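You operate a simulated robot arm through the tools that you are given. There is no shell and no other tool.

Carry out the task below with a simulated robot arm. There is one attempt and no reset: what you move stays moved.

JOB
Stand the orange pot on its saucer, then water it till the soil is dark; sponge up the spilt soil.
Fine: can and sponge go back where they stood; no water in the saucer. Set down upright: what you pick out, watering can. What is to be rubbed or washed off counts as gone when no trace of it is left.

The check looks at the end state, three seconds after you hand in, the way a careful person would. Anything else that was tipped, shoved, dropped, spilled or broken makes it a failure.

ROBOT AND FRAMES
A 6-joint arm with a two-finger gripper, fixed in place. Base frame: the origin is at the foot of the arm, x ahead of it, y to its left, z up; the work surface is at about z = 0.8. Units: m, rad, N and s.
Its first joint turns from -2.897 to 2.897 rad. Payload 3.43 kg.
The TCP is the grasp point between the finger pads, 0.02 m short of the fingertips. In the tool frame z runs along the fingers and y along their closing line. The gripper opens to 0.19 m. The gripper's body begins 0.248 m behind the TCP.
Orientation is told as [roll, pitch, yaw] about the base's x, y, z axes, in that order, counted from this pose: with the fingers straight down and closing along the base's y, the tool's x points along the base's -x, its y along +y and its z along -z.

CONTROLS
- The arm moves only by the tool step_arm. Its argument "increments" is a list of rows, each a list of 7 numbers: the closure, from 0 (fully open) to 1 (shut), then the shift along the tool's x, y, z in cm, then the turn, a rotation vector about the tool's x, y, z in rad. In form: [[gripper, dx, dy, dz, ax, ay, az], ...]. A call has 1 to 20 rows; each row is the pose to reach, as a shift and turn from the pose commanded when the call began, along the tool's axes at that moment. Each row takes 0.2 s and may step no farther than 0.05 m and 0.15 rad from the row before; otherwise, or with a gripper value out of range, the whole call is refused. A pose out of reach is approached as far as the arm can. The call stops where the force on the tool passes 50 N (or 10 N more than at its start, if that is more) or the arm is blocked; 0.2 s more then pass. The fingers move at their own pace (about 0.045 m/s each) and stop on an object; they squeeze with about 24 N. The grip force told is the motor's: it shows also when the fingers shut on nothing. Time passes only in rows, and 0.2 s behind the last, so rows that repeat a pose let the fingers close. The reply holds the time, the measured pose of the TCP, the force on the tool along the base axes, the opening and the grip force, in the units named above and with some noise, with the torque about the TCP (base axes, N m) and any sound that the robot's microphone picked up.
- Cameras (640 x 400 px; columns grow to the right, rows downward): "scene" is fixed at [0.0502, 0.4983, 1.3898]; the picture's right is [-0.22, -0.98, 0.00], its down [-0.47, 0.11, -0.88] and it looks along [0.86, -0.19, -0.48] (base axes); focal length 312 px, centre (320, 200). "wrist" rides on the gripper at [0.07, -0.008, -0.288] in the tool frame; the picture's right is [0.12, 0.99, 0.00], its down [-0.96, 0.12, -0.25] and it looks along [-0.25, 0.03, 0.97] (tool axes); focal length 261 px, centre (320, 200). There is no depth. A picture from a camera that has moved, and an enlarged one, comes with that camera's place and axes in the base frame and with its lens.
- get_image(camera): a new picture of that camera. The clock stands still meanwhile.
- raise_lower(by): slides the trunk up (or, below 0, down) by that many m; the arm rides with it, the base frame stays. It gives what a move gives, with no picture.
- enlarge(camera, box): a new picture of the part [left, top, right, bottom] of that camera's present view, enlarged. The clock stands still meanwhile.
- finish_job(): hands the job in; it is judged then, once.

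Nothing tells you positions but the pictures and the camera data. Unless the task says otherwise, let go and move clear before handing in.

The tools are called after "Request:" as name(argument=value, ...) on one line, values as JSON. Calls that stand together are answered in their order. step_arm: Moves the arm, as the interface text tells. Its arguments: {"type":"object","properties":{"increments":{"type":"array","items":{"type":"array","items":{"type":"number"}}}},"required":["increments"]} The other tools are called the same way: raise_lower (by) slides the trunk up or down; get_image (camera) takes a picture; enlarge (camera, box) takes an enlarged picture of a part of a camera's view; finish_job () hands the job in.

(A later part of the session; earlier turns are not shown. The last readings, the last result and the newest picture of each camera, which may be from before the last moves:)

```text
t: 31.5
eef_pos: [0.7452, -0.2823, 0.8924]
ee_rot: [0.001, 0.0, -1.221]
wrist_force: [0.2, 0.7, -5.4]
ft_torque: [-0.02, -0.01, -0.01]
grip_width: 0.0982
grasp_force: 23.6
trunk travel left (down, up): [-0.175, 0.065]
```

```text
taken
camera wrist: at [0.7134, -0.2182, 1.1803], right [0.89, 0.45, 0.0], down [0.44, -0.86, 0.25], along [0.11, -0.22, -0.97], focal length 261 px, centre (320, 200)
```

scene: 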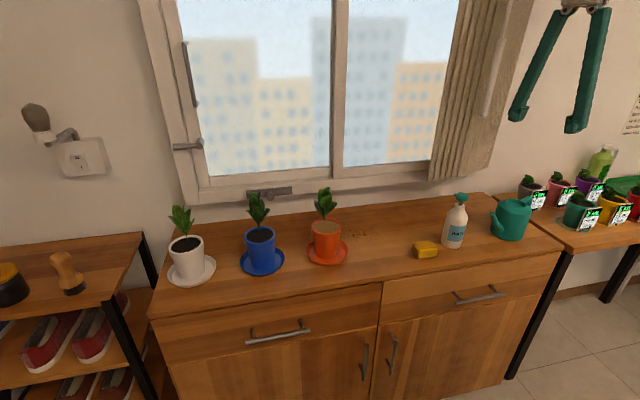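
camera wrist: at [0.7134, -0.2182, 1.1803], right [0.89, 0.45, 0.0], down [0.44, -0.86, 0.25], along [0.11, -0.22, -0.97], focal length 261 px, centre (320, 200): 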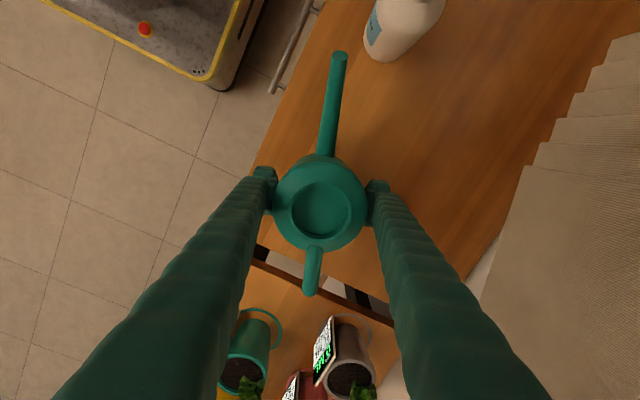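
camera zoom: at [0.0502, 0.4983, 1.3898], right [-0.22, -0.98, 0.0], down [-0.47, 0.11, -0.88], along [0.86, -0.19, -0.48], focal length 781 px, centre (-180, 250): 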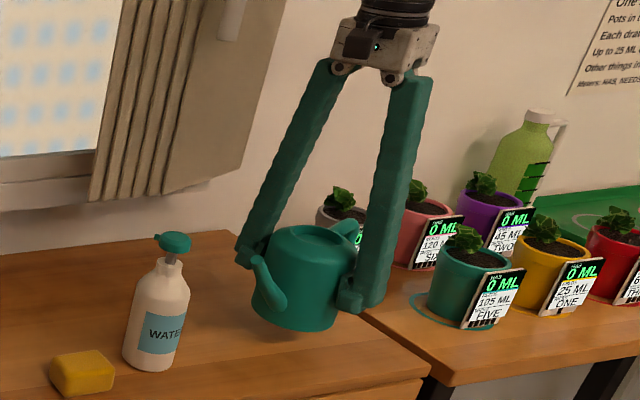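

The can is held level, about 5.4 N. I carry it up, back away from the blind's rod, then along the front toward the pot, slowly and upright.

Request:
step_arm(increments=[[1, 0, 0, -2, 0, 0, 0], [1, 0, 0, -5, 0, 0, 0], [1, 0, 0, -8.5, 0, 0, 0], [1, 0, 0, -12, 0, 0, 0], [1, 0.7, -1, -15, 0, 0, 0], [1, 2, -3, -17.5, 0, 0, 0], [1, 4, -6, -18.5, 0, 0, 0], [1, 5.8, -8.8, -18.8, 0, 0, 0], [1, 7.3, -10.6, -18.8, 0, 0, 0], [1, 10, -10, -18.8, 0, 0, 0], [1, 13.2, -9, -18.8, 0, 0, 0], [1, 16.6, -7.5, -18.8, 0, 0, 0], [1, 20, -6.2, -18.8, 0, 0, 0], [1, 23.4, -4.9, -18.8, 0, 0, 0], [1, 26.8, -3.6, -18.8, 0, 0, 0], [1, 30.2, -2.4, -18.8, 0, 0, 0], [1, 33.6, -1.2, -18.8, 0, 0, 0], [1, 36.8, 0, -18.8, 0, 0, 0], [1, 39.2, 0.9, -18.8, 0, 0, 0], [1, 40.2, 1.3, -18.8, 0, 0, 0]])

Request:
get_image(camera="wrist")

Request:
get_image(camera="scene")

```text
t: 35.7
eef_pos: [0.6188, 0.0987, 1.0811]
ee_rot: [0.001, 0.001, -1.219]
wrist_force: [0.4, -0.7, -5.1]
ft_torque: [0.08, 0.0, 0.03]
grip_width: 0.0983
grasp_force: 24.7
trunk travel left (down, up): [-0.175, 0.065]
```

```text
taken
camera wrist: at [0.5872, 0.164, 1.3687], right [0.89, 0.45, 0.0], down [0.44, -0.86, 0.25], along [0.11, -0.22, -0.97], focal length 261 px, centre (320, 200)
```

wrist: 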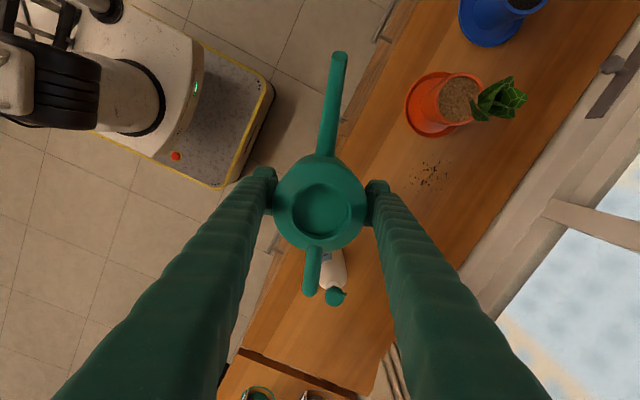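

```text
taken
```

scene: 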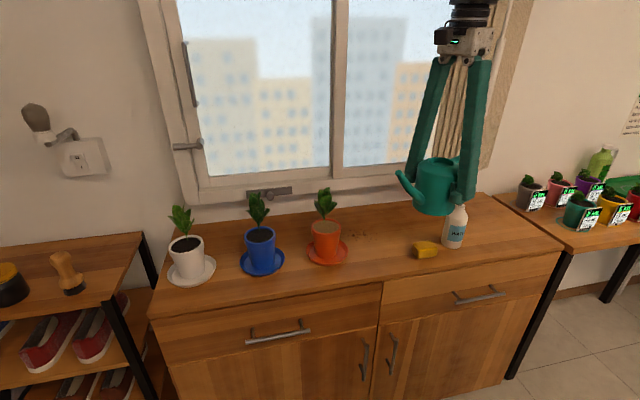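

The can is stable. I bring it to a standoff on the −y side of the pot, with the spout aimed at the open (−x) half of the soil where there are no leaves.

Request:
step_arm(increments=[[1, -0.4, 1.5, 0, 0, 0, 0], [1, -1.1, 4.5, 1, 0, 0, 0], [1, -1.9, 8, 3, 0, 0, 0], [1, -2.8, 11.5, 6, 0, 0, 0], [1, -3.6, 15, 9, 0, 0, 0], [1, -4.4, 18, 12, 0, 0, 0], [1, -4.8, 19.7, 14.5, 0, 0, 0], [1, -4.83, 19.9, 15.1, 0, 0, 0], [1, -4.83, 19.9, 15.1, 0, 0, 0]])

Request:
get_image(camera="wrist")

Request:
get_image(camera="scene")

```text
t: 37.7
eef_pos: [0.8225, 0.122, 0.9297]
ee_rot: [0.002, 0.002, -1.221]
wrist_force: [-0.5, -0.2, -5.3]
ft_torque: [0.03, 0.04, 0.0]
grip_width: 0.0985
grasp_force: 24.4
trunk travel left (down, up): [-0.175, 0.065]
```

```text
taken
camera wrist: at [0.7908, 0.1876, 1.217], right [0.89, 0.45, 0.0], down [0.44, -0.86, 0.25], along [0.11, -0.22, -0.97], focal length 261 px, centre (320, 200)
```

wrist: 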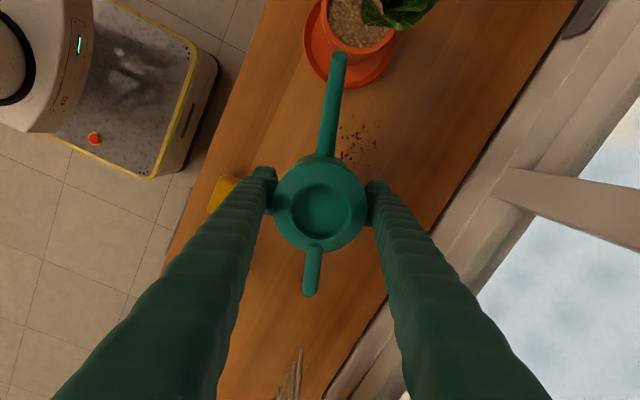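

```text
taken
```

scene: 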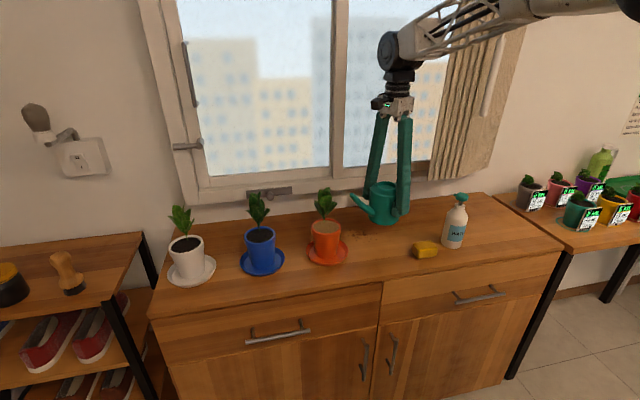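

Request:
enlarge(camera="wrist", box=[270, 0, 430, 110])

Request:
enlarge(camera="scene", box=[280, 160, 420, 280])

```text
3.64 times, centred on (350, 55) of wrist
camera zoom: at [0.7908, 0.1876, 1.217], right [0.89, 0.45, 0.0], down [0.44, -0.86, 0.25], along [0.11, -0.22, -0.97], focal length 948 px, centre (211, 727)
```

zoom: 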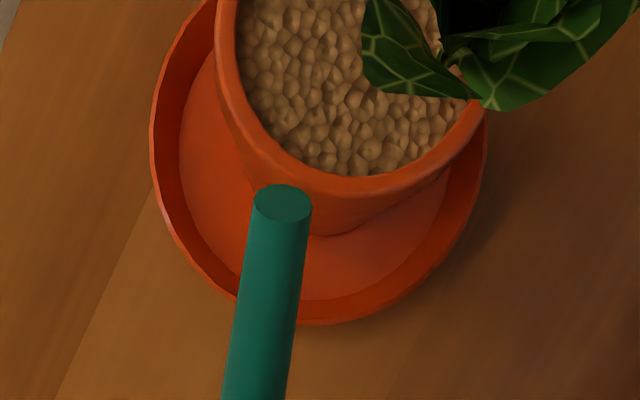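

```text
3.33 times, centred on (350, 220) of scene
camera zoom: at [0.0502, 0.4983, 1.3898], right [-0.22, -0.98, 0.0], down [-0.47, 0.11, -0.88], along [0.86, -0.19, -0.48], focal length 1041 px, centre (220, 133)
```

zoom: 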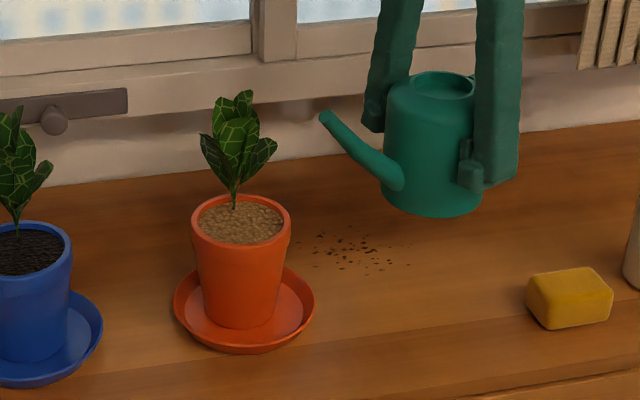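

The stem stands toward the back (+x) of the pot, and the front half of the soil is open. The spout tip is where I computed it (0.778, 0.246, 0.993), so I advance it over the open soil.

Request:
step_arm(increments=[[1, 1, -0.35, 0.5, 0, 0, 0], [1, 2.5, -0.35, 1.5, 0, 0, 0], [1, 4, -0.35, 2.5, 0, 0, 0], [1, 5.2, -0.35, 3.8, 0, 0, 0], [1, 5.9, -0.35, 4.8, 0, 0, 0], [1, 5.9, -0.35, 4.8, 0, 0, 0]])

Request:
enlarge(camera="wrist", box=[250, 0, 430, 120])

Request:
enlarge(camera="scene", box=[280, 160, 420, 280])

```text
t: 39.1
eef_pos: [0.7996, 0.1765, 0.8808]
ee_rot: [0.0, 0.0, -1.221]
wrist_force: [-0.2, 0.5, -5.6]
ft_torque: [0.01, 0.03, -0.05]
grip_width: 0.0981
grasp_force: 24.1
trunk travel left (down, up): [-0.175, 0.065]
```

```text
3.33 times, centred on (340, 60) of wrist
camera zoom: at [0.7671, 0.2417, 1.1692], right [0.89, 0.45, 0.0], down [0.44, -0.86, 0.25], along [0.11, -0.22, -0.97], focal length 869 px, centre (253, 667)
```

zoom: 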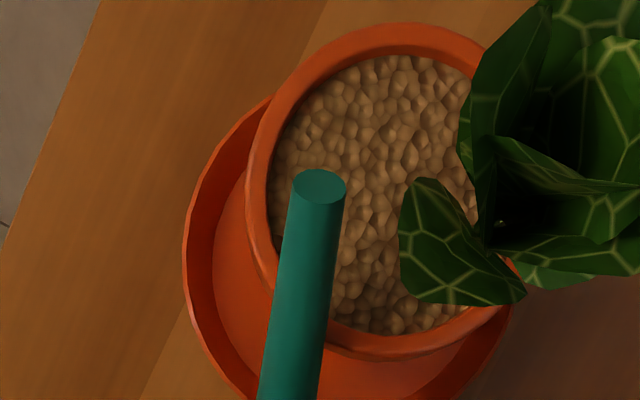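

```text
3.33 times, centred on (350, 220) of scene
camera zoom: at [0.0502, 0.4983, 1.3898], right [-0.22, -0.98, 0.0], down [-0.47, 0.11, -0.88], along [0.86, -0.19, -0.48], focal length 1041 px, centre (220, 133)
```

zoom: 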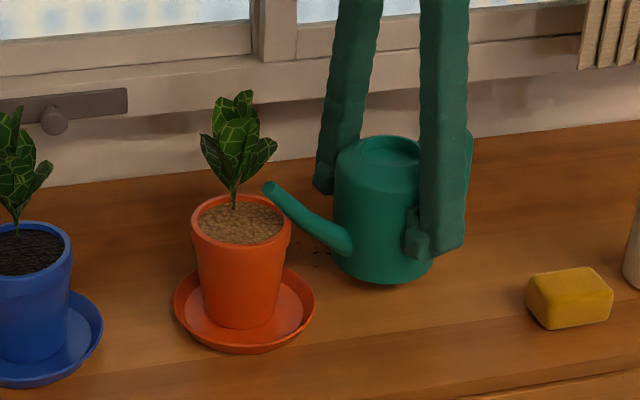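

The tip is over the open soil. I nudge slightly more inward and begin tilting about the spout tip, in small stages.

Request:
step_arm(increments=[[1, 0, 0.4, 0, 0, 0, 0], [1, -0.3, 0.4, -0.68, 0, -0.05, 0], [1, -0.56, 0.4, -1.35, 0, -0.1, 0], [1, -0.8, 0.4, -2.05, 0, -0.15, 0], [1, -0.99, 0.4, -2.75, 0, -0.2, 0]])

Request:
enlarge(camera="wrist", box=[250, 0, 430, 120])

Request:
enlarge(camera="scene", box=[280, 160, 420, 280])

```text
t: 40.3
eef_pos: [0.8056, 0.1688, 0.908]
ee_rot: [0.0, -0.201, -1.221]
wrist_force: [1.2, -0.2, -5.9]
ft_torque: [0.06, 0.03, 0.01]
grip_width: 0.0983
grasp_force: 24.1
trunk travel left (down, up): [-0.175, 0.065]
```

```text
3.33 times, centred on (340, 60) of wrist
camera zoom: at [0.7552, 0.2862, 1.1773], right [0.89, 0.45, -0.02], down [0.42, -0.8, 0.43], along [0.18, -0.4, -0.9], focal length 869 px, centre (253, 667)
```

zoom: 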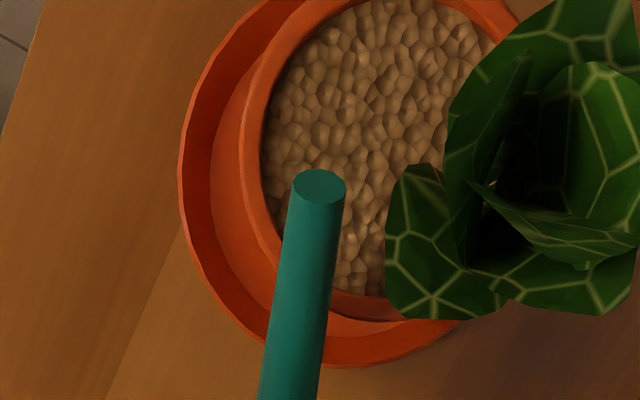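

```text
3.33 times, centred on (350, 220) of scene
camera zoom: at [0.0502, 0.4983, 1.3898], right [-0.22, -0.98, 0.0], down [-0.47, 0.11, -0.88], along [0.86, -0.19, -0.48], focal length 1041 px, centre (220, 133)
```

zoom: 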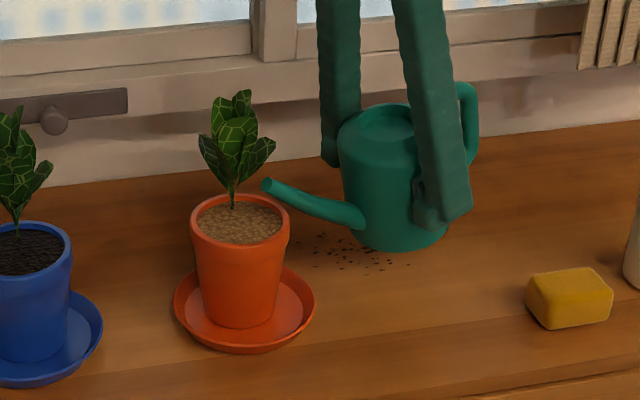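

No water yet at 0.2 rad. I tilt on in small steps.

Request:
step_arm(increments=[[1, -0.3, 0, -0.68, 0, -0.05, 0], [1, -0.56, 0, -1.35, 0, -0.1, 0], [1, -0.56, 0, -1.35, 0, -0.1, 0]])

Request:
enlarge(camera="wrist", box=[250, 0, 430, 120])

Request:
enlarge(camera="scene", box=[280, 160, 420, 280])

```text
t: 41.1
eef_pos: [0.807, 0.1657, 0.9225]
ee_rot: [0.0, -0.301, -1.22]
wrist_force: [-0.7, 0.4, -5.1]
ft_torque: [0.03, 0.02, 0.01]
grip_width: 0.0983
grasp_force: 23.8
trunk travel left (down, up): [-0.175, 0.065]
```

```text
3.33 times, centred on (340, 60) of wrist
camera zoom: at [0.7474, 0.3081, 1.1778], right [0.89, 0.45, -0.04], down [0.4, -0.75, 0.52], along [0.21, -0.48, -0.85], focal length 869 px, centre (253, 667)
```

zoom: 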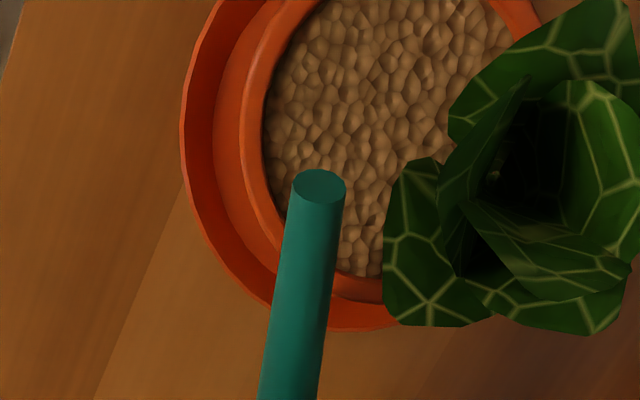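

```text
3.33 times, centred on (350, 220) of scene
camera zoom: at [0.0502, 0.4983, 1.3898], right [-0.22, -0.98, 0.0], down [-0.47, 0.11, -0.88], along [0.86, -0.19, -0.48], focal length 1041 px, centre (220, 133)
```

zoom: 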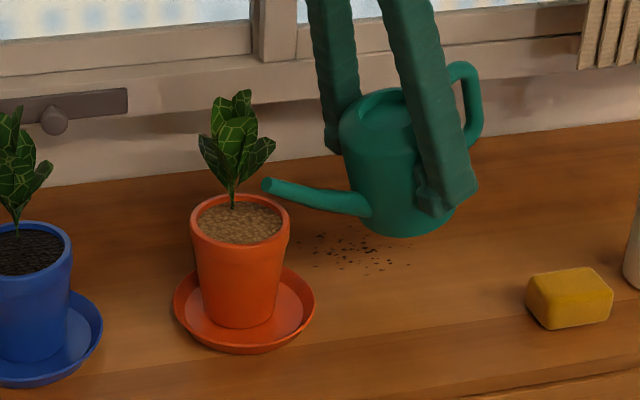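

Still dry; tilting further to 0.4.

Request:
step_arm(increments=[[1, -0.3, 0, -0.68, 0, -0.05, 0], [1, -0.56, 0, -1.35, 0, -0.1, 0], [1, -0.56, 0, -1.35, 0, -0.1, 0]])

Request:
enlarge(camera="scene", box=[280, 160, 420, 280])

Request:
enlarge(camera="wrist", box=[250, 0, 430, 120])

```text
t: 41.9
eef_pos: [0.8069, 0.1649, 0.9389]
ee_rot: [0.0, -0.402, -1.219]
wrist_force: [0.2, 0.0, -4.7]
ft_torque: [0.0, 0.02, 0.03]
grip_width: 0.0981
grasp_force: 24.3
trunk travel left (down, up): [-0.175, 0.065]
```

```text
3.33 times, centred on (350, 220) of scene
camera zoom: at [0.0502, 0.4983, 1.3898], right [-0.22, -0.98, 0.0], down [-0.47, 0.11, -0.88], along [0.86, -0.19, -0.48], focal length 1041 px, centre (220, 133)
```

zoom: 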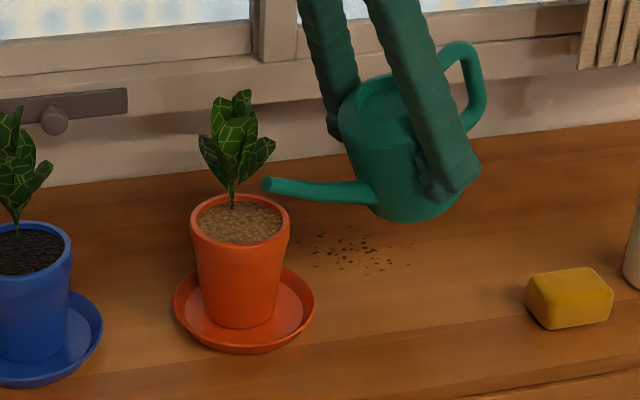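

```text
3.33 times, centred on (340, 60) of wrist
camera zoom: at [0.7394, 0.3299, 1.1758], right [0.9, 0.44, -0.05], down [0.38, -0.7, 0.6], along [0.23, -0.56, -0.8], focal length 869 px, centre (253, 667)
```

zoom: 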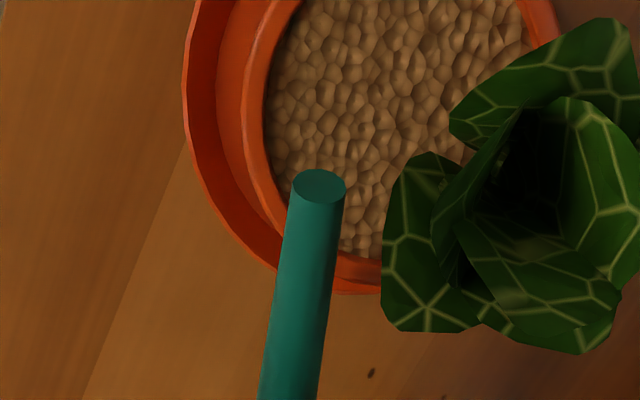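

No stream at 0.4 rad either. On to 0.5.

Request:
step_arm(increments=[[1, -0.3, 0, -0.68, 0, -0.05, 0], [1, -0.56, 0, -1.35, 0, -0.1, 0], [1, -0.56, 0, -1.35, 0, -0.1, 0]])

Request:
enlarge(camera="scene", box=[280, 160, 420, 280])

Request:
enlarge(camera="wrist", box=[250, 0, 430, 120])

```text
t: 42.7
eef_pos: [0.8073, 0.1643, 0.952]
ee_rot: [-0.001, -0.501, -1.22]
wrist_force: [0.7, -1.0, -4.6]
ft_torque: [0.05, -0.02, 0.02]
grip_width: 0.0984
grasp_force: 24.0
trunk travel left (down, up): [-0.175, 0.065]
```

```text
3.33 times, centred on (350, 220) of scene
camera zoom: at [0.0502, 0.4983, 1.3898], right [-0.22, -0.98, 0.0], down [-0.47, 0.11, -0.88], along [0.86, -0.19, -0.48], focal length 1041 px, centre (220, 133)
```

zoom: 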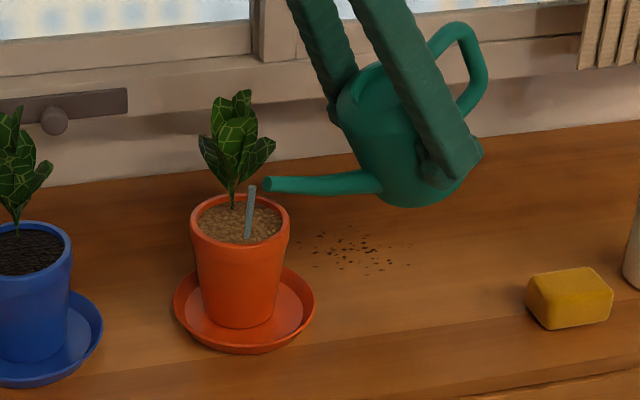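

```text
3.33 times, centred on (340, 60) of wrist
camera zoom: at [0.7313, 0.3514, 1.1714], right [0.9, 0.44, -0.06], down [0.36, -0.64, 0.68], along [0.26, -0.63, -0.73], focal length 869 px, centre (253, 667)
```

zoom: 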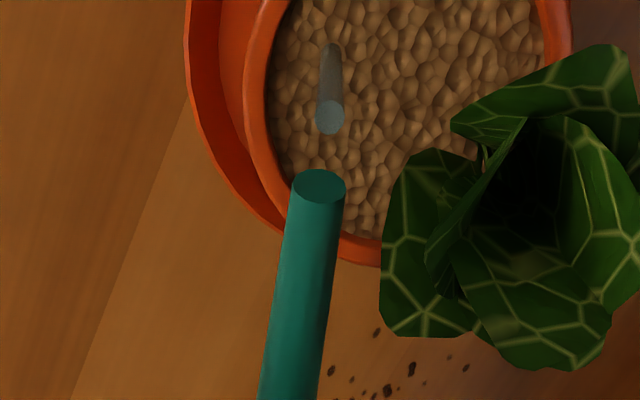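

Water is now flowing in a clean stream onto the soil, well inside the rim. I hold this tilt and watch the colour.

Request:
step_arm(increments=[[1, 0, 0, 0, 0, 0, 0], [1, 0, 0, 0, 0, 0, 0]])

Request:
enlarge(camera="scene", box=[280, 160, 420, 280])

Request:
enlarge(camera="wrist", box=[250, 0, 430, 120])

```text
t: 43.3
eef_pos: [0.8067, 0.166, 0.9535]
ee_rot: [0.0, -0.501, -1.219]
wrist_force: [0.2, -0.3, -6.1]
ft_torque: [0.0, 0.0, 0.01]
grip_width: 0.098
grasp_force: 23.8
trunk travel left (down, up): [-0.175, 0.065]
```

```text
3.33 times, centred on (350, 220) of scene
camera zoom: at [0.0502, 0.4983, 1.3898], right [-0.22, -0.98, 0.0], down [-0.47, 0.11, -0.88], along [0.86, -0.19, -0.48], focal length 1041 px, centre (220, 133)
```

zoom: 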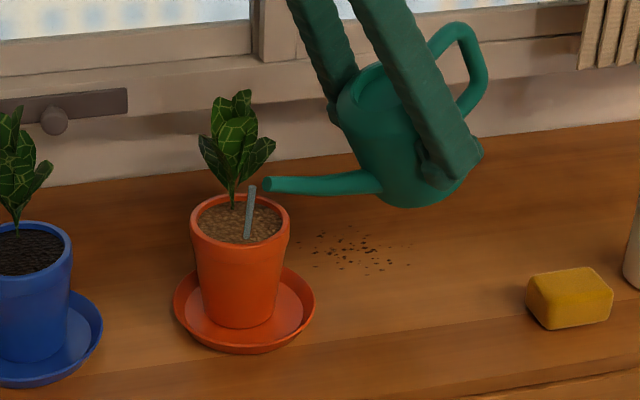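

```text
3.33 times, centred on (340, 60) of wrist
camera zoom: at [0.7313, 0.3514, 1.1713], right [0.9, 0.44, -0.06], down [0.36, -0.64, 0.68], along [0.26, -0.63, -0.73], focal length 869 px, centre (253, 667)
```

zoom: 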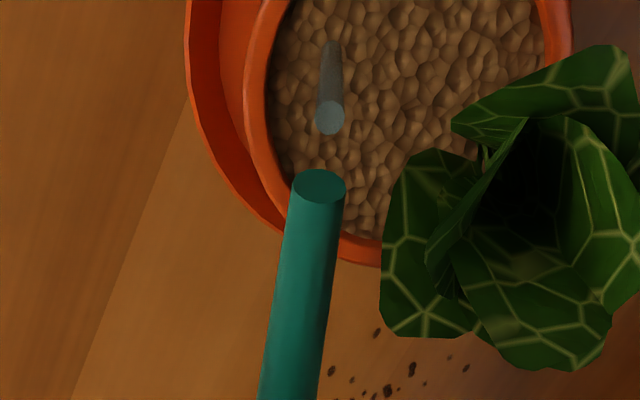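

The whole soil surface is darkening gradually. I keep pouring in short spells.

Request:
step_arm(increments=[[1, 0, 0, 0, 0, 0, 0], [1, 0, 0, 0, 0, 0, 0], [1, 0, 0, 0, 0, 0, 0]])

Request:
enlarge(camera="scene", box=[230, 160, 370, 280])

Request:
enlarge(camera="wrist", box=[250, 0, 430, 120])

```text
t: 44.1
eef_pos: [0.8076, 0.1651, 0.9524]
ee_rot: [0.0, -0.501, -1.22]
wrist_force: [0.6, -0.4, -3.8]
ft_torque: [0.02, -0.04, 0.02]
grip_width: 0.0982
grasp_force: 24.1
trunk travel left (down, up): [-0.175, 0.065]
```

```text
3.33 times, centred on (300, 220) of scene
camera zoom: at [0.0502, 0.4983, 1.3898], right [-0.22, -0.98, 0.0], down [-0.47, 0.11, -0.88], along [0.86, -0.19, -0.48], focal length 1041 px, centre (387, 133)
```

zoom: 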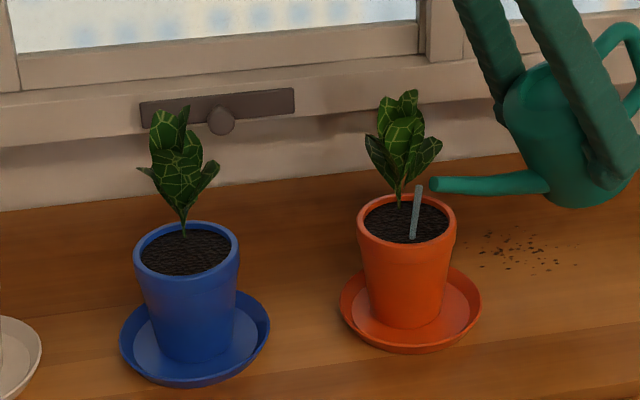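

```text
3.33 times, centred on (340, 60) of wrist
camera zoom: at [0.7313, 0.3513, 1.1713], right [0.9, 0.44, -0.06], down [0.36, -0.64, 0.68], along [0.26, -0.63, -0.73], focal length 869 px, centre (253, 667)
```

zoom: 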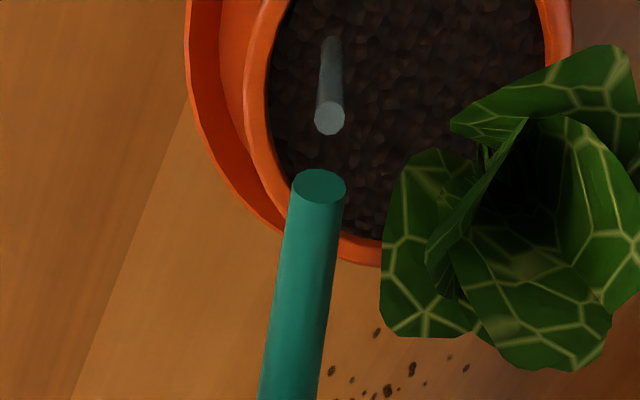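

The soil is now as dark as its neighbours'. I tilt back at once, keeping the tip over the pot.

Request:
step_arm(increments=[[1, 1.01, 0, 1.78, 0, 0.14, 0], [1, 2.25, 0, 3.4, 0, 0.28, 0], [1, 3.72, 0, 4.83, 0, 0.42, 0], [1, 4.64, 0, 5.56, 0, 0.5, 0]])

Request:
enlarge(camera="scene", box=[260, 160, 400, 280])

Request:
enlarge(camera="wrist", box=[250, 0, 430, 120])

```text
t: 45.1
eef_pos: [0.8022, 0.1784, 0.8813]
ee_rot: [0.0, 0.001, -1.221]
wrist_force: [-0.4, -1.0, -4.8]
ft_torque: [0.04, -0.01, 0.04]
grip_width: 0.0982
grasp_force: 24.4
trunk travel left (down, up): [-0.175, 0.065]
```

```text
3.33 times, centred on (330, 220) of scene
camera zoom: at [0.0502, 0.4983, 1.3898], right [-0.22, -0.98, 0.0], down [-0.47, 0.11, -0.88], along [0.86, -0.19, -0.48], focal length 1041 px, centre (287, 133)
```

zoom: 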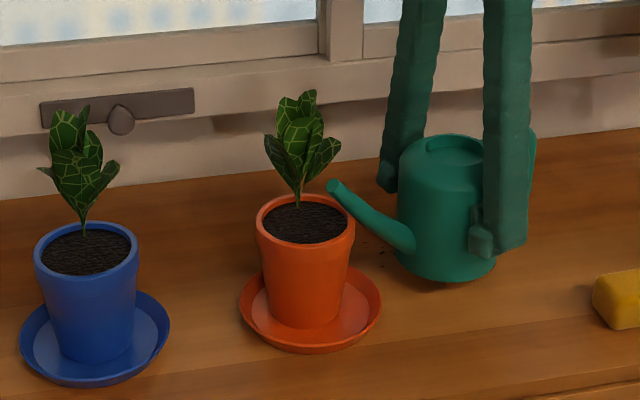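

```text
3.33 times, centred on (340, 60) of wrist
camera zoom: at [0.7706, 0.2431, 1.1695], right [0.89, 0.45, 0.0], down [0.44, -0.86, 0.25], along [0.11, -0.22, -0.97], focal length 869 px, centre (253, 667)
```

zoom: 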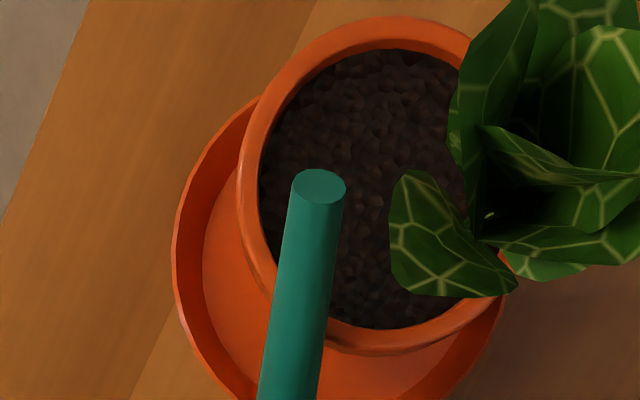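

The soil is dark and the saucer dry. After a short pause for drips, I retreat along the same path.

Request:
step_arm(increments=[[1, 0, 0, 0, 0, 0, 0], [1, 0, 0, 0, 0, 0, 0], [1, -1.5, 0, -0.8, 0, 0, 0], [1, -3.3, 0, -2.5, 0, 0, 0], [1, -5, 0, -4, 0, 0, 0], [1, -5.9, -0.5, -5, 0, 0, 0], [1, -5.8, -2.5, -7, 0, 0, 0], [1, -5.2, -5.5, -9.5, 0, 0, 0], [1, -4.4, -9, -12.5, 0, 0, 0], [1, -3.5, -12.5, -15.5, 0, 0, 0], [1, -2.6, -16, -18, 0, 0, 0], [1, -1.6, -18.8, -19.5, 0, 0, 0], [1, -1.07, -19.9, -19.9, 0, 0, 0], [1, -1.07, -19.9, -19.9, 0, 0, 0]])

Request:
get_image(camera="scene")

Request:
get_image(camera="wrist")

```text
t: 48.1
eef_pos: [0.6209, 0.0984, 1.0814]
ee_rot: [0.0, -0.001, -1.221]
wrist_force: [1.3, 0.2, -5.0]
ft_torque: [0.03, 0.0, 0.0]
grip_width: 0.0984
grasp_force: 23.7
trunk travel left (down, up): [-0.175, 0.065]
```

```text
taken
```

scene: 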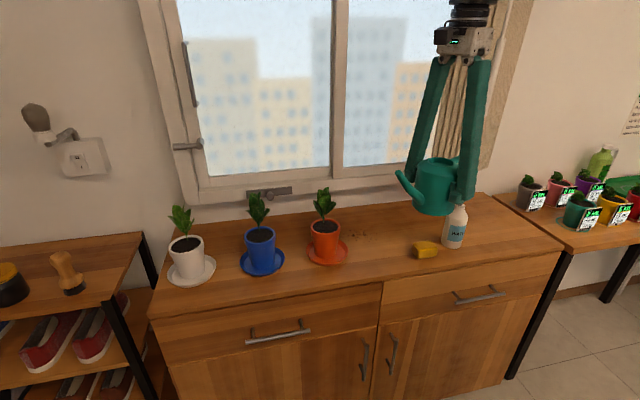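

```text
taken
camera wrist: at [0.5882, 0.1641, 1.3688], right [0.89, 0.45, 0.0], down [0.44, -0.86, 0.25], along [0.11, -0.22, -0.97], focal length 261 px, centre (320, 200)
```

wrist: 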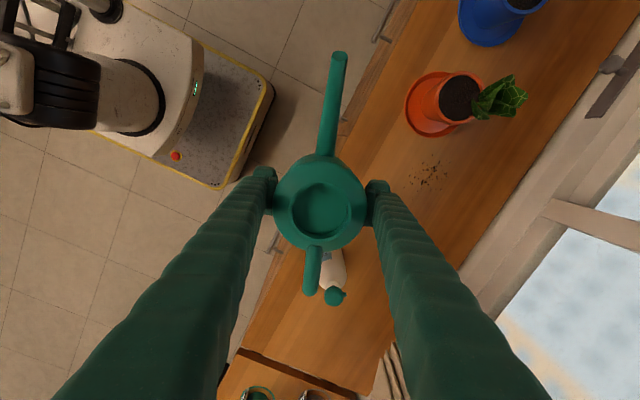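

All still clean. I carry the can back past the front and over its original spot.

Request:
step_arm(increments=[[1, -1.5, -0.6, 0, 0, 0, 0], [1, -4.5, -1.7, 0, 0, 0, 0], [1, -8, -3, 0, 0, 0, 0], [1, -11.5, -4.3, 0, 0, 0, 0], [1, -15, -5.5, 0, 0, 0, 0], [1, -18.5, -6.8, 0, 0, 0, 0], [1, -22, -8.1, 0, 0, 0, 0], [1, -25.5, -9.4, 0, 0, 0, 0], [1, -29, -10.7, 0, 0, 0, 0], [1, -31.8, -11.8, 0, 0, 0, 0], [1, -33.5, -11.5, 0, 0, 0, 0], [1, -35, -9.5, 0, 0, 0, 0], [1, -36.7, -7, 0, 0, 0, 0], [1, -38.3, -4.5, 0, 0, 0, 0], [1, -39.6, -2.4, 0, 0, 0, 0], [1, -40.1, -1.37, 0.5, 0, 0, 0], [1, -40.1, -1.37, 3, 0, 0, 0], [1, -40.1, -1.37, 6, 0, 0, 0], [1, -40.1, -1.37, 8, 0, 0, 0], [1, -40.1, -1.37, 8, 0, 0, 0]])

Request:
get_image(camera="wrist")

Request:
enlarge(camera="scene", box=[440, 100, 600, 260])

```text
t: 52.3
eef_pos: [0.7442, -0.2826, 1.001]
ee_rot: [0.001, 0.0, -1.219]
wrist_force: [-0.4, -0.3, -4.9]
ft_torque: [0.05, -0.03, -0.01]
grip_width: 0.0983
grasp_force: 24.1
trunk travel left (down, up): [-0.175, 0.065]
```

```text
taken
camera wrist: at [0.7127, -0.2174, 1.2887], right [0.89, 0.45, 0.0], down [0.44, -0.86, 0.25], along [0.11, -0.22, -0.97], focal length 261 px, centre (320, 200)
```

wrist: 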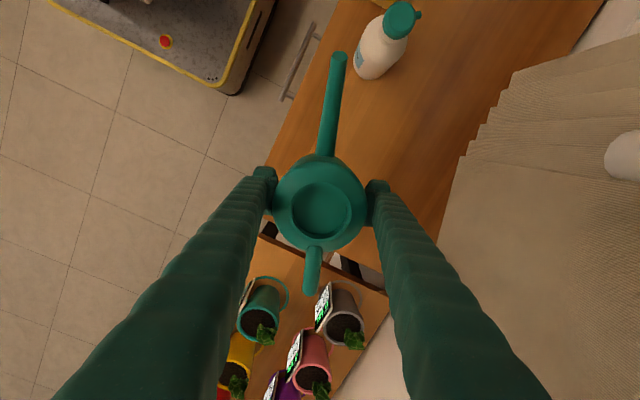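

```text
2.50 times, centred on (520, 180) of scene
camera zoom: at [0.0502, 0.4983, 1.3898], right [-0.22, -0.98, 0.0], down [-0.47, 0.11, -0.88], along [0.86, -0.19, -0.48], focal length 781 px, centre (-180, 250)
```

zoom: 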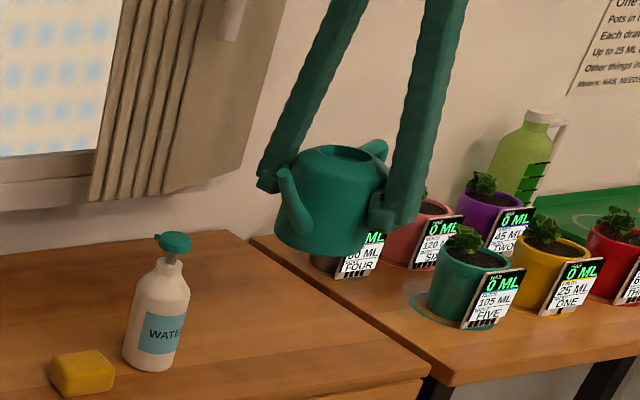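

Right above its spot. Descending to just short of the surface.

Request:
step_arm(increments=[[1, 0, 0.05, 3, 0, 0, 0], [1, 0, 0.05, 6, 0, 0, 0], [1, 0, 0.05, 9, 0, 0, 0], [1, 0, 0.05, 11.5, 0, 0, 0], [1, 0, 0.05, 13, 0, 0, 0], [1, 0, 0.05, 13.5, 0, 0, 0], [1, 0, 0.05, 13.5, 0, 0, 0]])

```text
t: 53.9
eef_pos: [0.7451, -0.2806, 0.866]
ee_rot: [0.001, 0.0, -1.221]
wrist_force: [0.8, 0.2, -5.1]
ft_torque: [0.02, -0.01, 0.01]
grip_width: 0.0981
grasp_force: 24.6
trunk travel left (down, up): [-0.175, 0.065]
```

Request:
step_arm(increments=[[1, 0, 0, 0.15, 0, 0, 0], [1, 0, 0, 0.3, 0, 0, 0], [1, 0, 0, 0.45, 0, 0, 0], [1, 0, 0, 0.45, 0, 0, 0]])

Request:
enlarge(camera="scene", box=[440, 100, 600, 260])

Request:
get_image(camera="wrist")

```text
t: 54.9
eef_pos: [0.7446, -0.2824, 0.8619]
ee_rot: [-0.002, 0.0, -1.22]
wrist_force: [-0.6, 0.9, 2.6]
ft_torque: [-0.21, -0.16, -0.02]
grip_width: 0.0982
grasp_force: 23.7
trunk travel left (down, up): [-0.175, 0.065]
```

```text
2.50 times, centred on (520, 180) of scene
camera zoom: at [0.0502, 0.4983, 1.3898], right [-0.22, -0.98, 0.0], down [-0.47, 0.11, -0.88], along [0.86, -0.19, -0.48], focal length 781 px, centre (-180, 250)
```

zoom: 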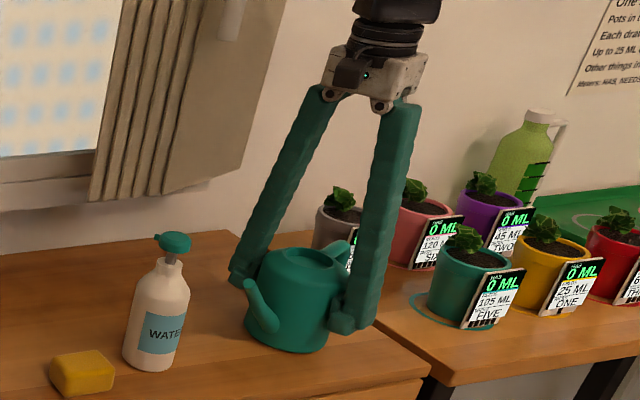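

```text
taken
camera wrist: at [0.713, -0.2168, 1.1498], right [0.89, 0.45, 0.0], down [0.44, -0.86, 0.25], along [0.11, -0.22, -0.97], focal length 261 px, centre (320, 200)
```

wrist: 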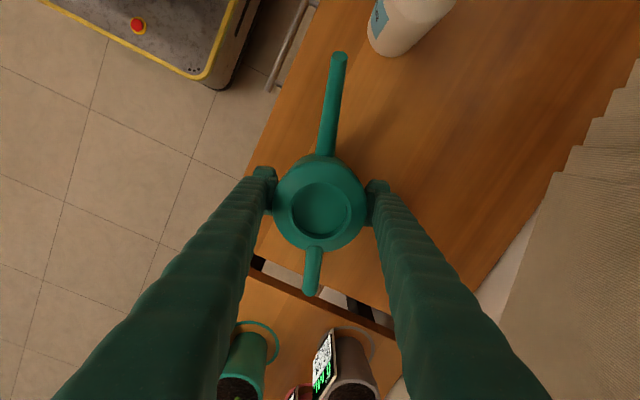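

The can rests on the surface in its old place (same pixels as before). Opening the fingers, then straight up.

Request:
step_arm(increments=[[0.45, 0, 0, 0, 0, 0, 0], [0.4, 0, 0, 0, 0, 0, 0], [0.3, 0, 0, 0, 0, 0, 0], [0.21, 0, 0, 0, 0, 0, 0], [0.21, 0, 0, 0, 0, 0, 0], [0.21, 0, 0, 0, 0, 0, 0]])

Request:
enlarge(camera="scene", box=[440, 100, 600, 260])

Request:
get_image(camera="wrist")

```text
t: 56.3
eef_pos: [0.7457, -0.2818, 0.8613]
ee_rot: [0.0, 0.0, -1.22]
wrist_force: [-0.8, -0.6, -0.5]
ft_torque: [0.01, 0.02, -0.02]
grip_width: 0.1504
grasp_force: 0.1
trunk travel left (down, up): [-0.175, 0.065]
```

```text
2.50 times, centred on (520, 180) of scene
camera zoom: at [0.0502, 0.4983, 1.3898], right [-0.22, -0.98, 0.0], down [-0.47, 0.11, -0.88], along [0.86, -0.19, -0.48], focal length 781 px, centre (-180, 250)
```

zoom: 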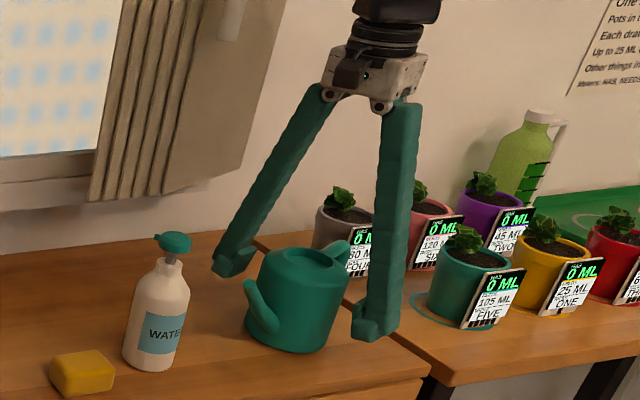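

```text
taken
camera wrist: at [0.7132, -0.2168, 1.1494], right [0.89, 0.45, 0.0], down [0.44, -0.86, 0.25], along [0.11, -0.22, -0.97], focal length 261 px, centre (320, 200)
```

wrist: 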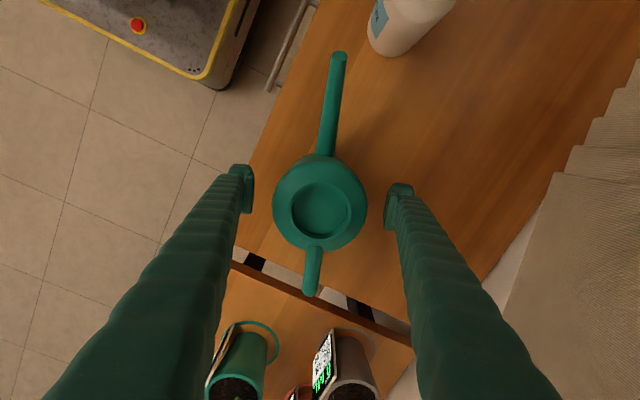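

The can stands where it was. I go straight up, back out in front of the blind's rod, and look.

Request:
step_arm(increments=[[0.21, 0, 0, -2, 0, 0, 0], [0.21, 0, 0, -5.5, 0, 0, 0], [0.21, 0, 0, -9.5, 0, 0, 0], [0.21, 0, 0, -13.5, 0, 0, 0], [0.21, 0, 0, -17.5, 0, 0, 0], [0.21, 0, 0, -21.5, 0, 0, 0], [0.3, 0, 0, -25.5, 0, 0, 0], [0.4, 0, 0, -29, 0, 0, 0], [0.4, 0.5, -1.5, -31, 0, 0, 0], [0.4, 1.6, -4.6, -31, 0, 0, 0], [0.4, 2.9, -8.2, -31, 0, 0, 0], [0.4, 4.2, -11.8, -31, 0, 0, 0], [0.4, 5, -13.7, -31, 0, 0, 0], [0.4, 5, -13.7, -31, 0, 0, 0]])

Request:
get_image(camera="scene")

Request:
enlarge(camera="scene", box=[400, 160, 560, 280])

```text
t: 59.3
eef_pos: [0.5982, -0.2817, 1.1703]
ee_rot: [0.002, 0.0, -1.22]
wrist_force: [0.4, 0.2, 0.4]
ft_torque: [0.0, -0.05, 0.01]
grip_width: 0.1139
grasp_force: 0.0
trunk travel left (down, up): [-0.175, 0.065]
```

```text
taken
```

scene: 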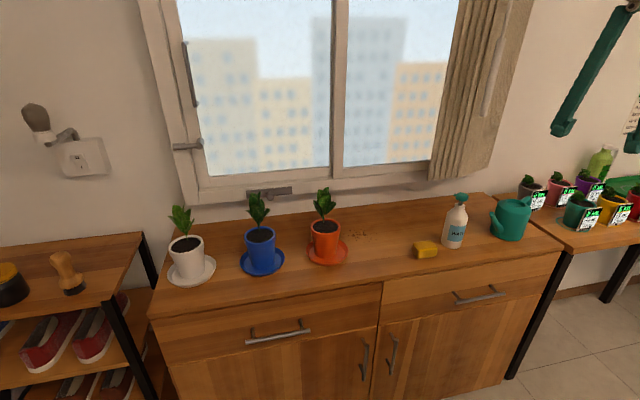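

```text
3.33 times, centred on (480, 220) of scene
camera zoom: at [0.0502, 0.4983, 1.3898], right [-0.22, -0.98, 0.0], down [-0.47, 0.11, -0.88], along [0.86, -0.19, -0.48], focal length 1041 px, centre (-213, 133)
```

zoom: 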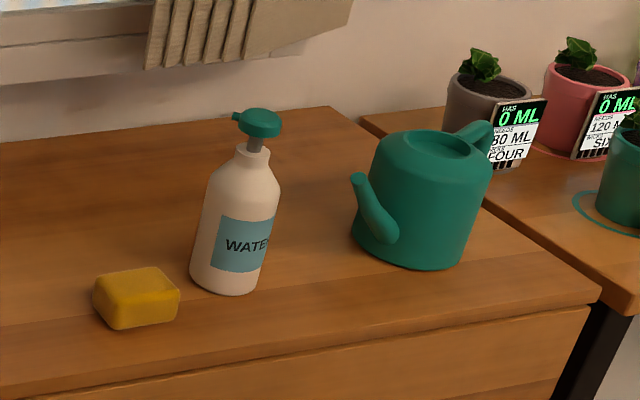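

The can matches its original image position. Now over to the sponge, turning the hand back to close along y.

Request:
step_arm(increments=[[0.4, 1.5, 1.2, 0, 0, 0, -0.1], [0.4, 4, 3.3, 0, 0, 0, -0.22], [0.4, 7, 5.6, 0, 0, 0, -0.35], [0.4, 10, 8.1, 0.5, 0, 0, -0.48], [0.4, 13, 10.5, 1.5, 0, 0, -0.61], [0.4, 16, 13, 2.5, 0, 0, -0.74], [0.4, 19, 15.4, 3.5, 0, 0, -0.87], [0.4, 22, 17.8, 4.5, 0, 0, -1], [0.4, 24.5, 19.9, 5.5, 0, 0, -1.13], [0.4, 26, 21.1, 6.5, 0, 0, -1.22], [0.4, 26, 21.1, 7, 0, 0, -1.22]])

Request:
get_image(camera="wrist")

Request:
enlarge(camera="wrist", box=[240, 120, 400, 240])

```text
t: 61.7
eef_pos: [0.7078, 0.0346, 1.1018]
ee_rot: [0.0, -0.002, 0.001]
wrist_force: [0.6, -0.1, -0.7]
ft_torque: [0.03, 0.0, 0.0]
grip_width: 0.1139
grasp_force: 0.1
trunk travel left (down, up): [-0.175, 0.065]
```

```text
taken
camera wrist: at [0.638, 0.0283, 1.3894], right [-0.12, 0.99, 0.0], down [0.96, 0.12, 0.25], along [0.25, 0.03, -0.97], focal length 261 px, centre (320, 200)
```

wrist: 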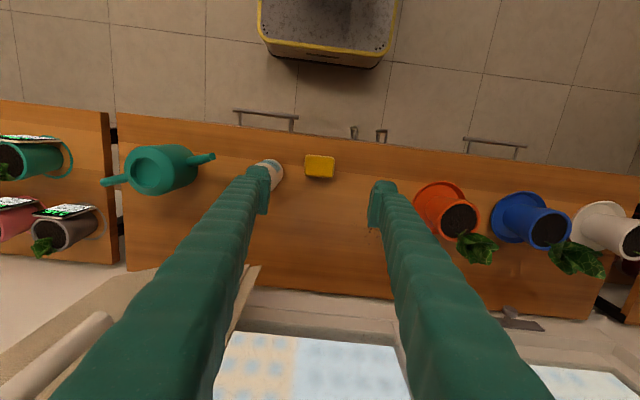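

```text
3.33 times, centred on (320, 180) of wrist
camera zoom: at [0.638, 0.0283, 1.3894], right [-0.12, 0.99, 0.0], down [0.96, 0.12, 0.25], along [0.25, 0.03, -0.97], focal length 869 px, centre (320, 267)
```

zoom: 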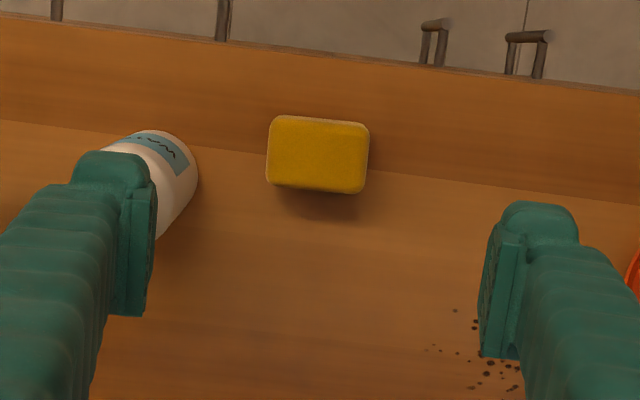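

The sponge is centred at about (0.707, 0.035), ~65×45×30 mm, with the spray bottle's edge only ~4 cm from it. I narrow the fingers to ~0.085 m and descend to check clearance.

Request:
step_arm(increments=[[0.55, 0.05, 0, 0, 0, 0.002, 0], [0.55, 0.05, 0, 3, 0, 0.002, 0], [0.55, 0.05, 0, 7, 0, 0.002, 0], [0.55, 0.05, 0, 11, 0, 0.002, 0], [0.55, 0.05, 0, 15, 0, 0.002, 0], [0.55, 0.05, 0, 18, 0, 0.002, 0], [0.55, 0.05, 0, 20, 0, 0.002, 0], [0.55, 0.05, 0, 20, 0, 0.002, 0]])

Request:
get_image(camera="wrist")

Request:
enlarge(camera="scene", box=[380, 160, 500, 280])

```text
t: 63.5
eef_pos: [0.7062, 0.0349, 0.9006]
ee_rot: [0.0, 0.0, -0.001]
wrist_force: [-0.8, -1.0, -0.7]
ft_torque: [-0.05, 0.01, 0.0]
grip_width: 0.0853
grasp_force: 0.1
trunk travel left (down, up): [-0.175, 0.065]
```

```text
taken
camera wrist: at [0.637, 0.0284, 1.1887], right [-0.12, 0.99, 0.0], down [0.96, 0.12, 0.25], along [0.24, 0.03, -0.97], focal length 261 px, centre (320, 200)
```

wrist: 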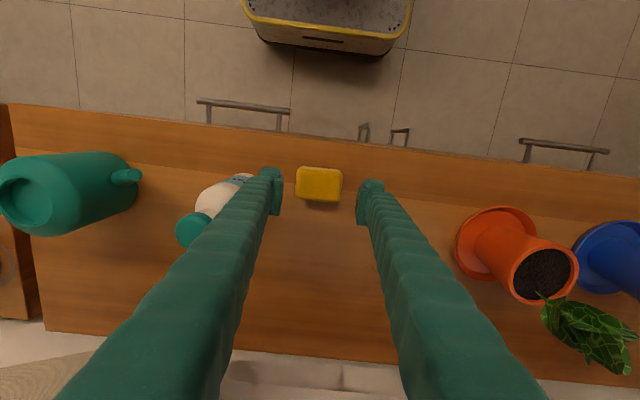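

```text
3.33 times, centred on (440, 220) of scene
camera zoom: at [0.0502, 0.4983, 1.3898], right [-0.22, -0.98, 0.0], down [-0.47, 0.11, -0.88], along [0.86, -0.19, -0.48], focal length 1041 px, centre (-80, 133)
```

zoom: 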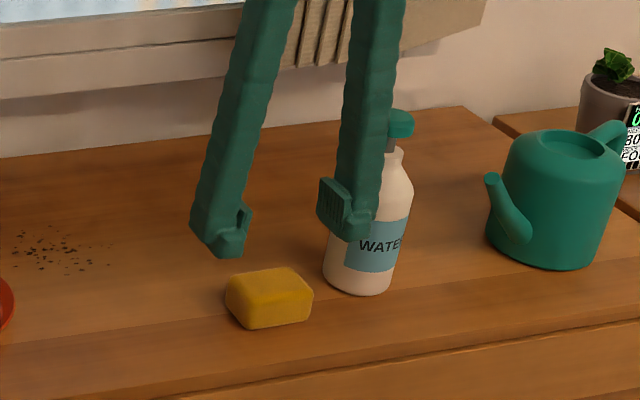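

Clear on both sides and centred. Going down the last part beside the sponge.

Request:
step_arm(increments=[[0.55, 0, 0, 2.5, 0, 0, 0], [0.55, 0, 0, 4.8, 0, 0, 0], [0.55, 0, 0, 6.4, 0, 0, 0], [0.55, 0, 0, 7.2, 0, 0, 0], [0.55, 0, 0, 7.4, 0, 0, 0], [0.55, 0, 0, 7.4, 0, 0, 0]])

Request:
get_image(camera="wrist")

Request:
enlarge(camera="scene", box=[380, 180, 500, 280])

```text
t: 64.9
eef_pos: [0.7068, 0.0354, 0.8269]
ee_rot: [0.002, 0.002, 0.001]
wrist_force: [-0.3, 0.2, -1.1]
ft_torque: [-0.01, -0.01, 0.03]
grip_width: 0.0856
grasp_force: 0.1
trunk travel left (down, up): [-0.175, 0.065]
```

```text
taken
camera wrist: at [0.6374, 0.0283, 1.1152], right [-0.12, 0.99, 0.0], down [0.96, 0.12, 0.25], along [0.24, 0.03, -0.97], focal length 261 px, centre (320, 200)
```

wrist: 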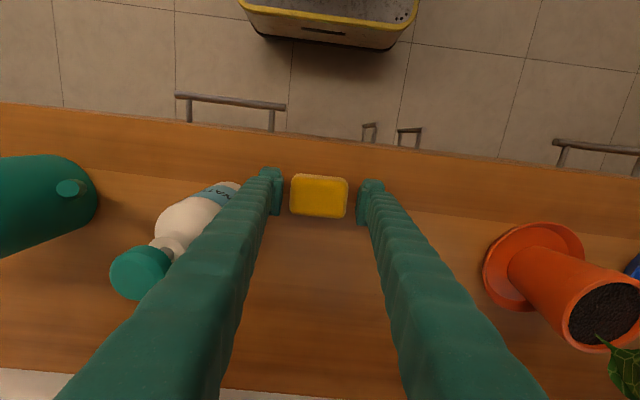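

```text
4.00 times, centred on (440, 230) of scene
camera zoom: at [0.0502, 0.4983, 1.3898], right [-0.22, -0.98, 0.0], down [-0.47, 0.11, -0.88], along [0.86, -0.19, -0.48], focal length 1249 px, centre (-160, 80)
```

zoom: 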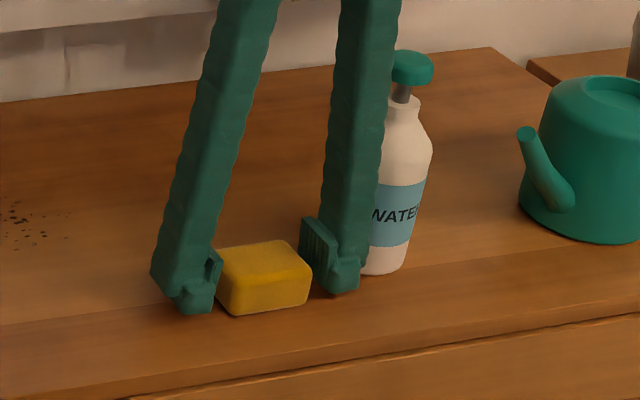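

The fingers bracket the sponge evenly. Closing on it; its home is TCP (0.707, 0.035).

Request:
step_arm(increments=[[0.62, 0, 0, 0, 0, 0, 0], [0.68, 0, 0, 0, 0, 0, 0], [0.8, 0, 0, 0, 0, 0, 0], [1, 0, 0, 0, 0, 0, 0], [1, 0, 0, 0, 0, 0, 0], [1, 0, 0, 0, 0, 0, 0]])

Request:
get_image(camera="wrist")

Request:
enlarge(camera="scene", box=[380, 180, 500, 280])

```text
t: 66.3
eef_pos: [0.7077, 0.035, 0.8269]
ee_rot: [0.0, 0.003, 0.001]
wrist_force: [0.2, -1.4, -0.4]
ft_torque: [0.0, 0.0, 0.01]
grip_width: 0.0639
grasp_force: 24.2
trunk travel left (down, up): [-0.175, 0.065]
```

```text
taken
camera wrist: at [0.6374, 0.0283, 1.1153], right [-0.12, 0.99, 0.0], down [0.96, 0.12, 0.25], along [0.24, 0.03, -0.97], focal length 261 px, centre (320, 200)
```

wrist: 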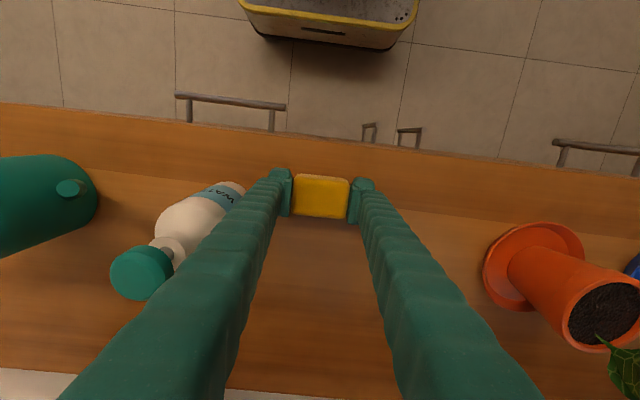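

```text
4.00 times, centred on (440, 230) of scene
camera zoom: at [0.0502, 0.4983, 1.3898], right [-0.22, -0.98, 0.0], down [-0.47, 0.11, -0.88], along [0.86, -0.19, -0.48], focal length 1249 px, centre (-160, 80)
```

zoom: 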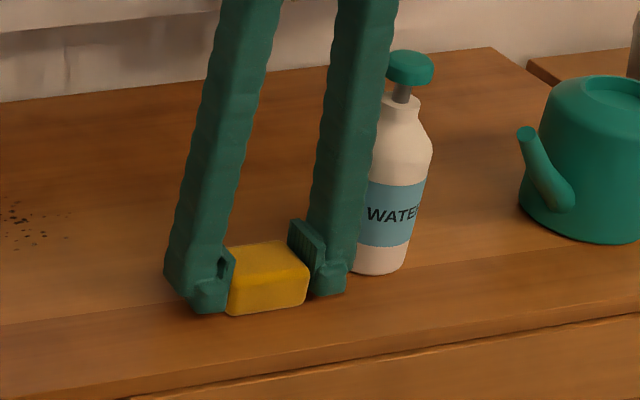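

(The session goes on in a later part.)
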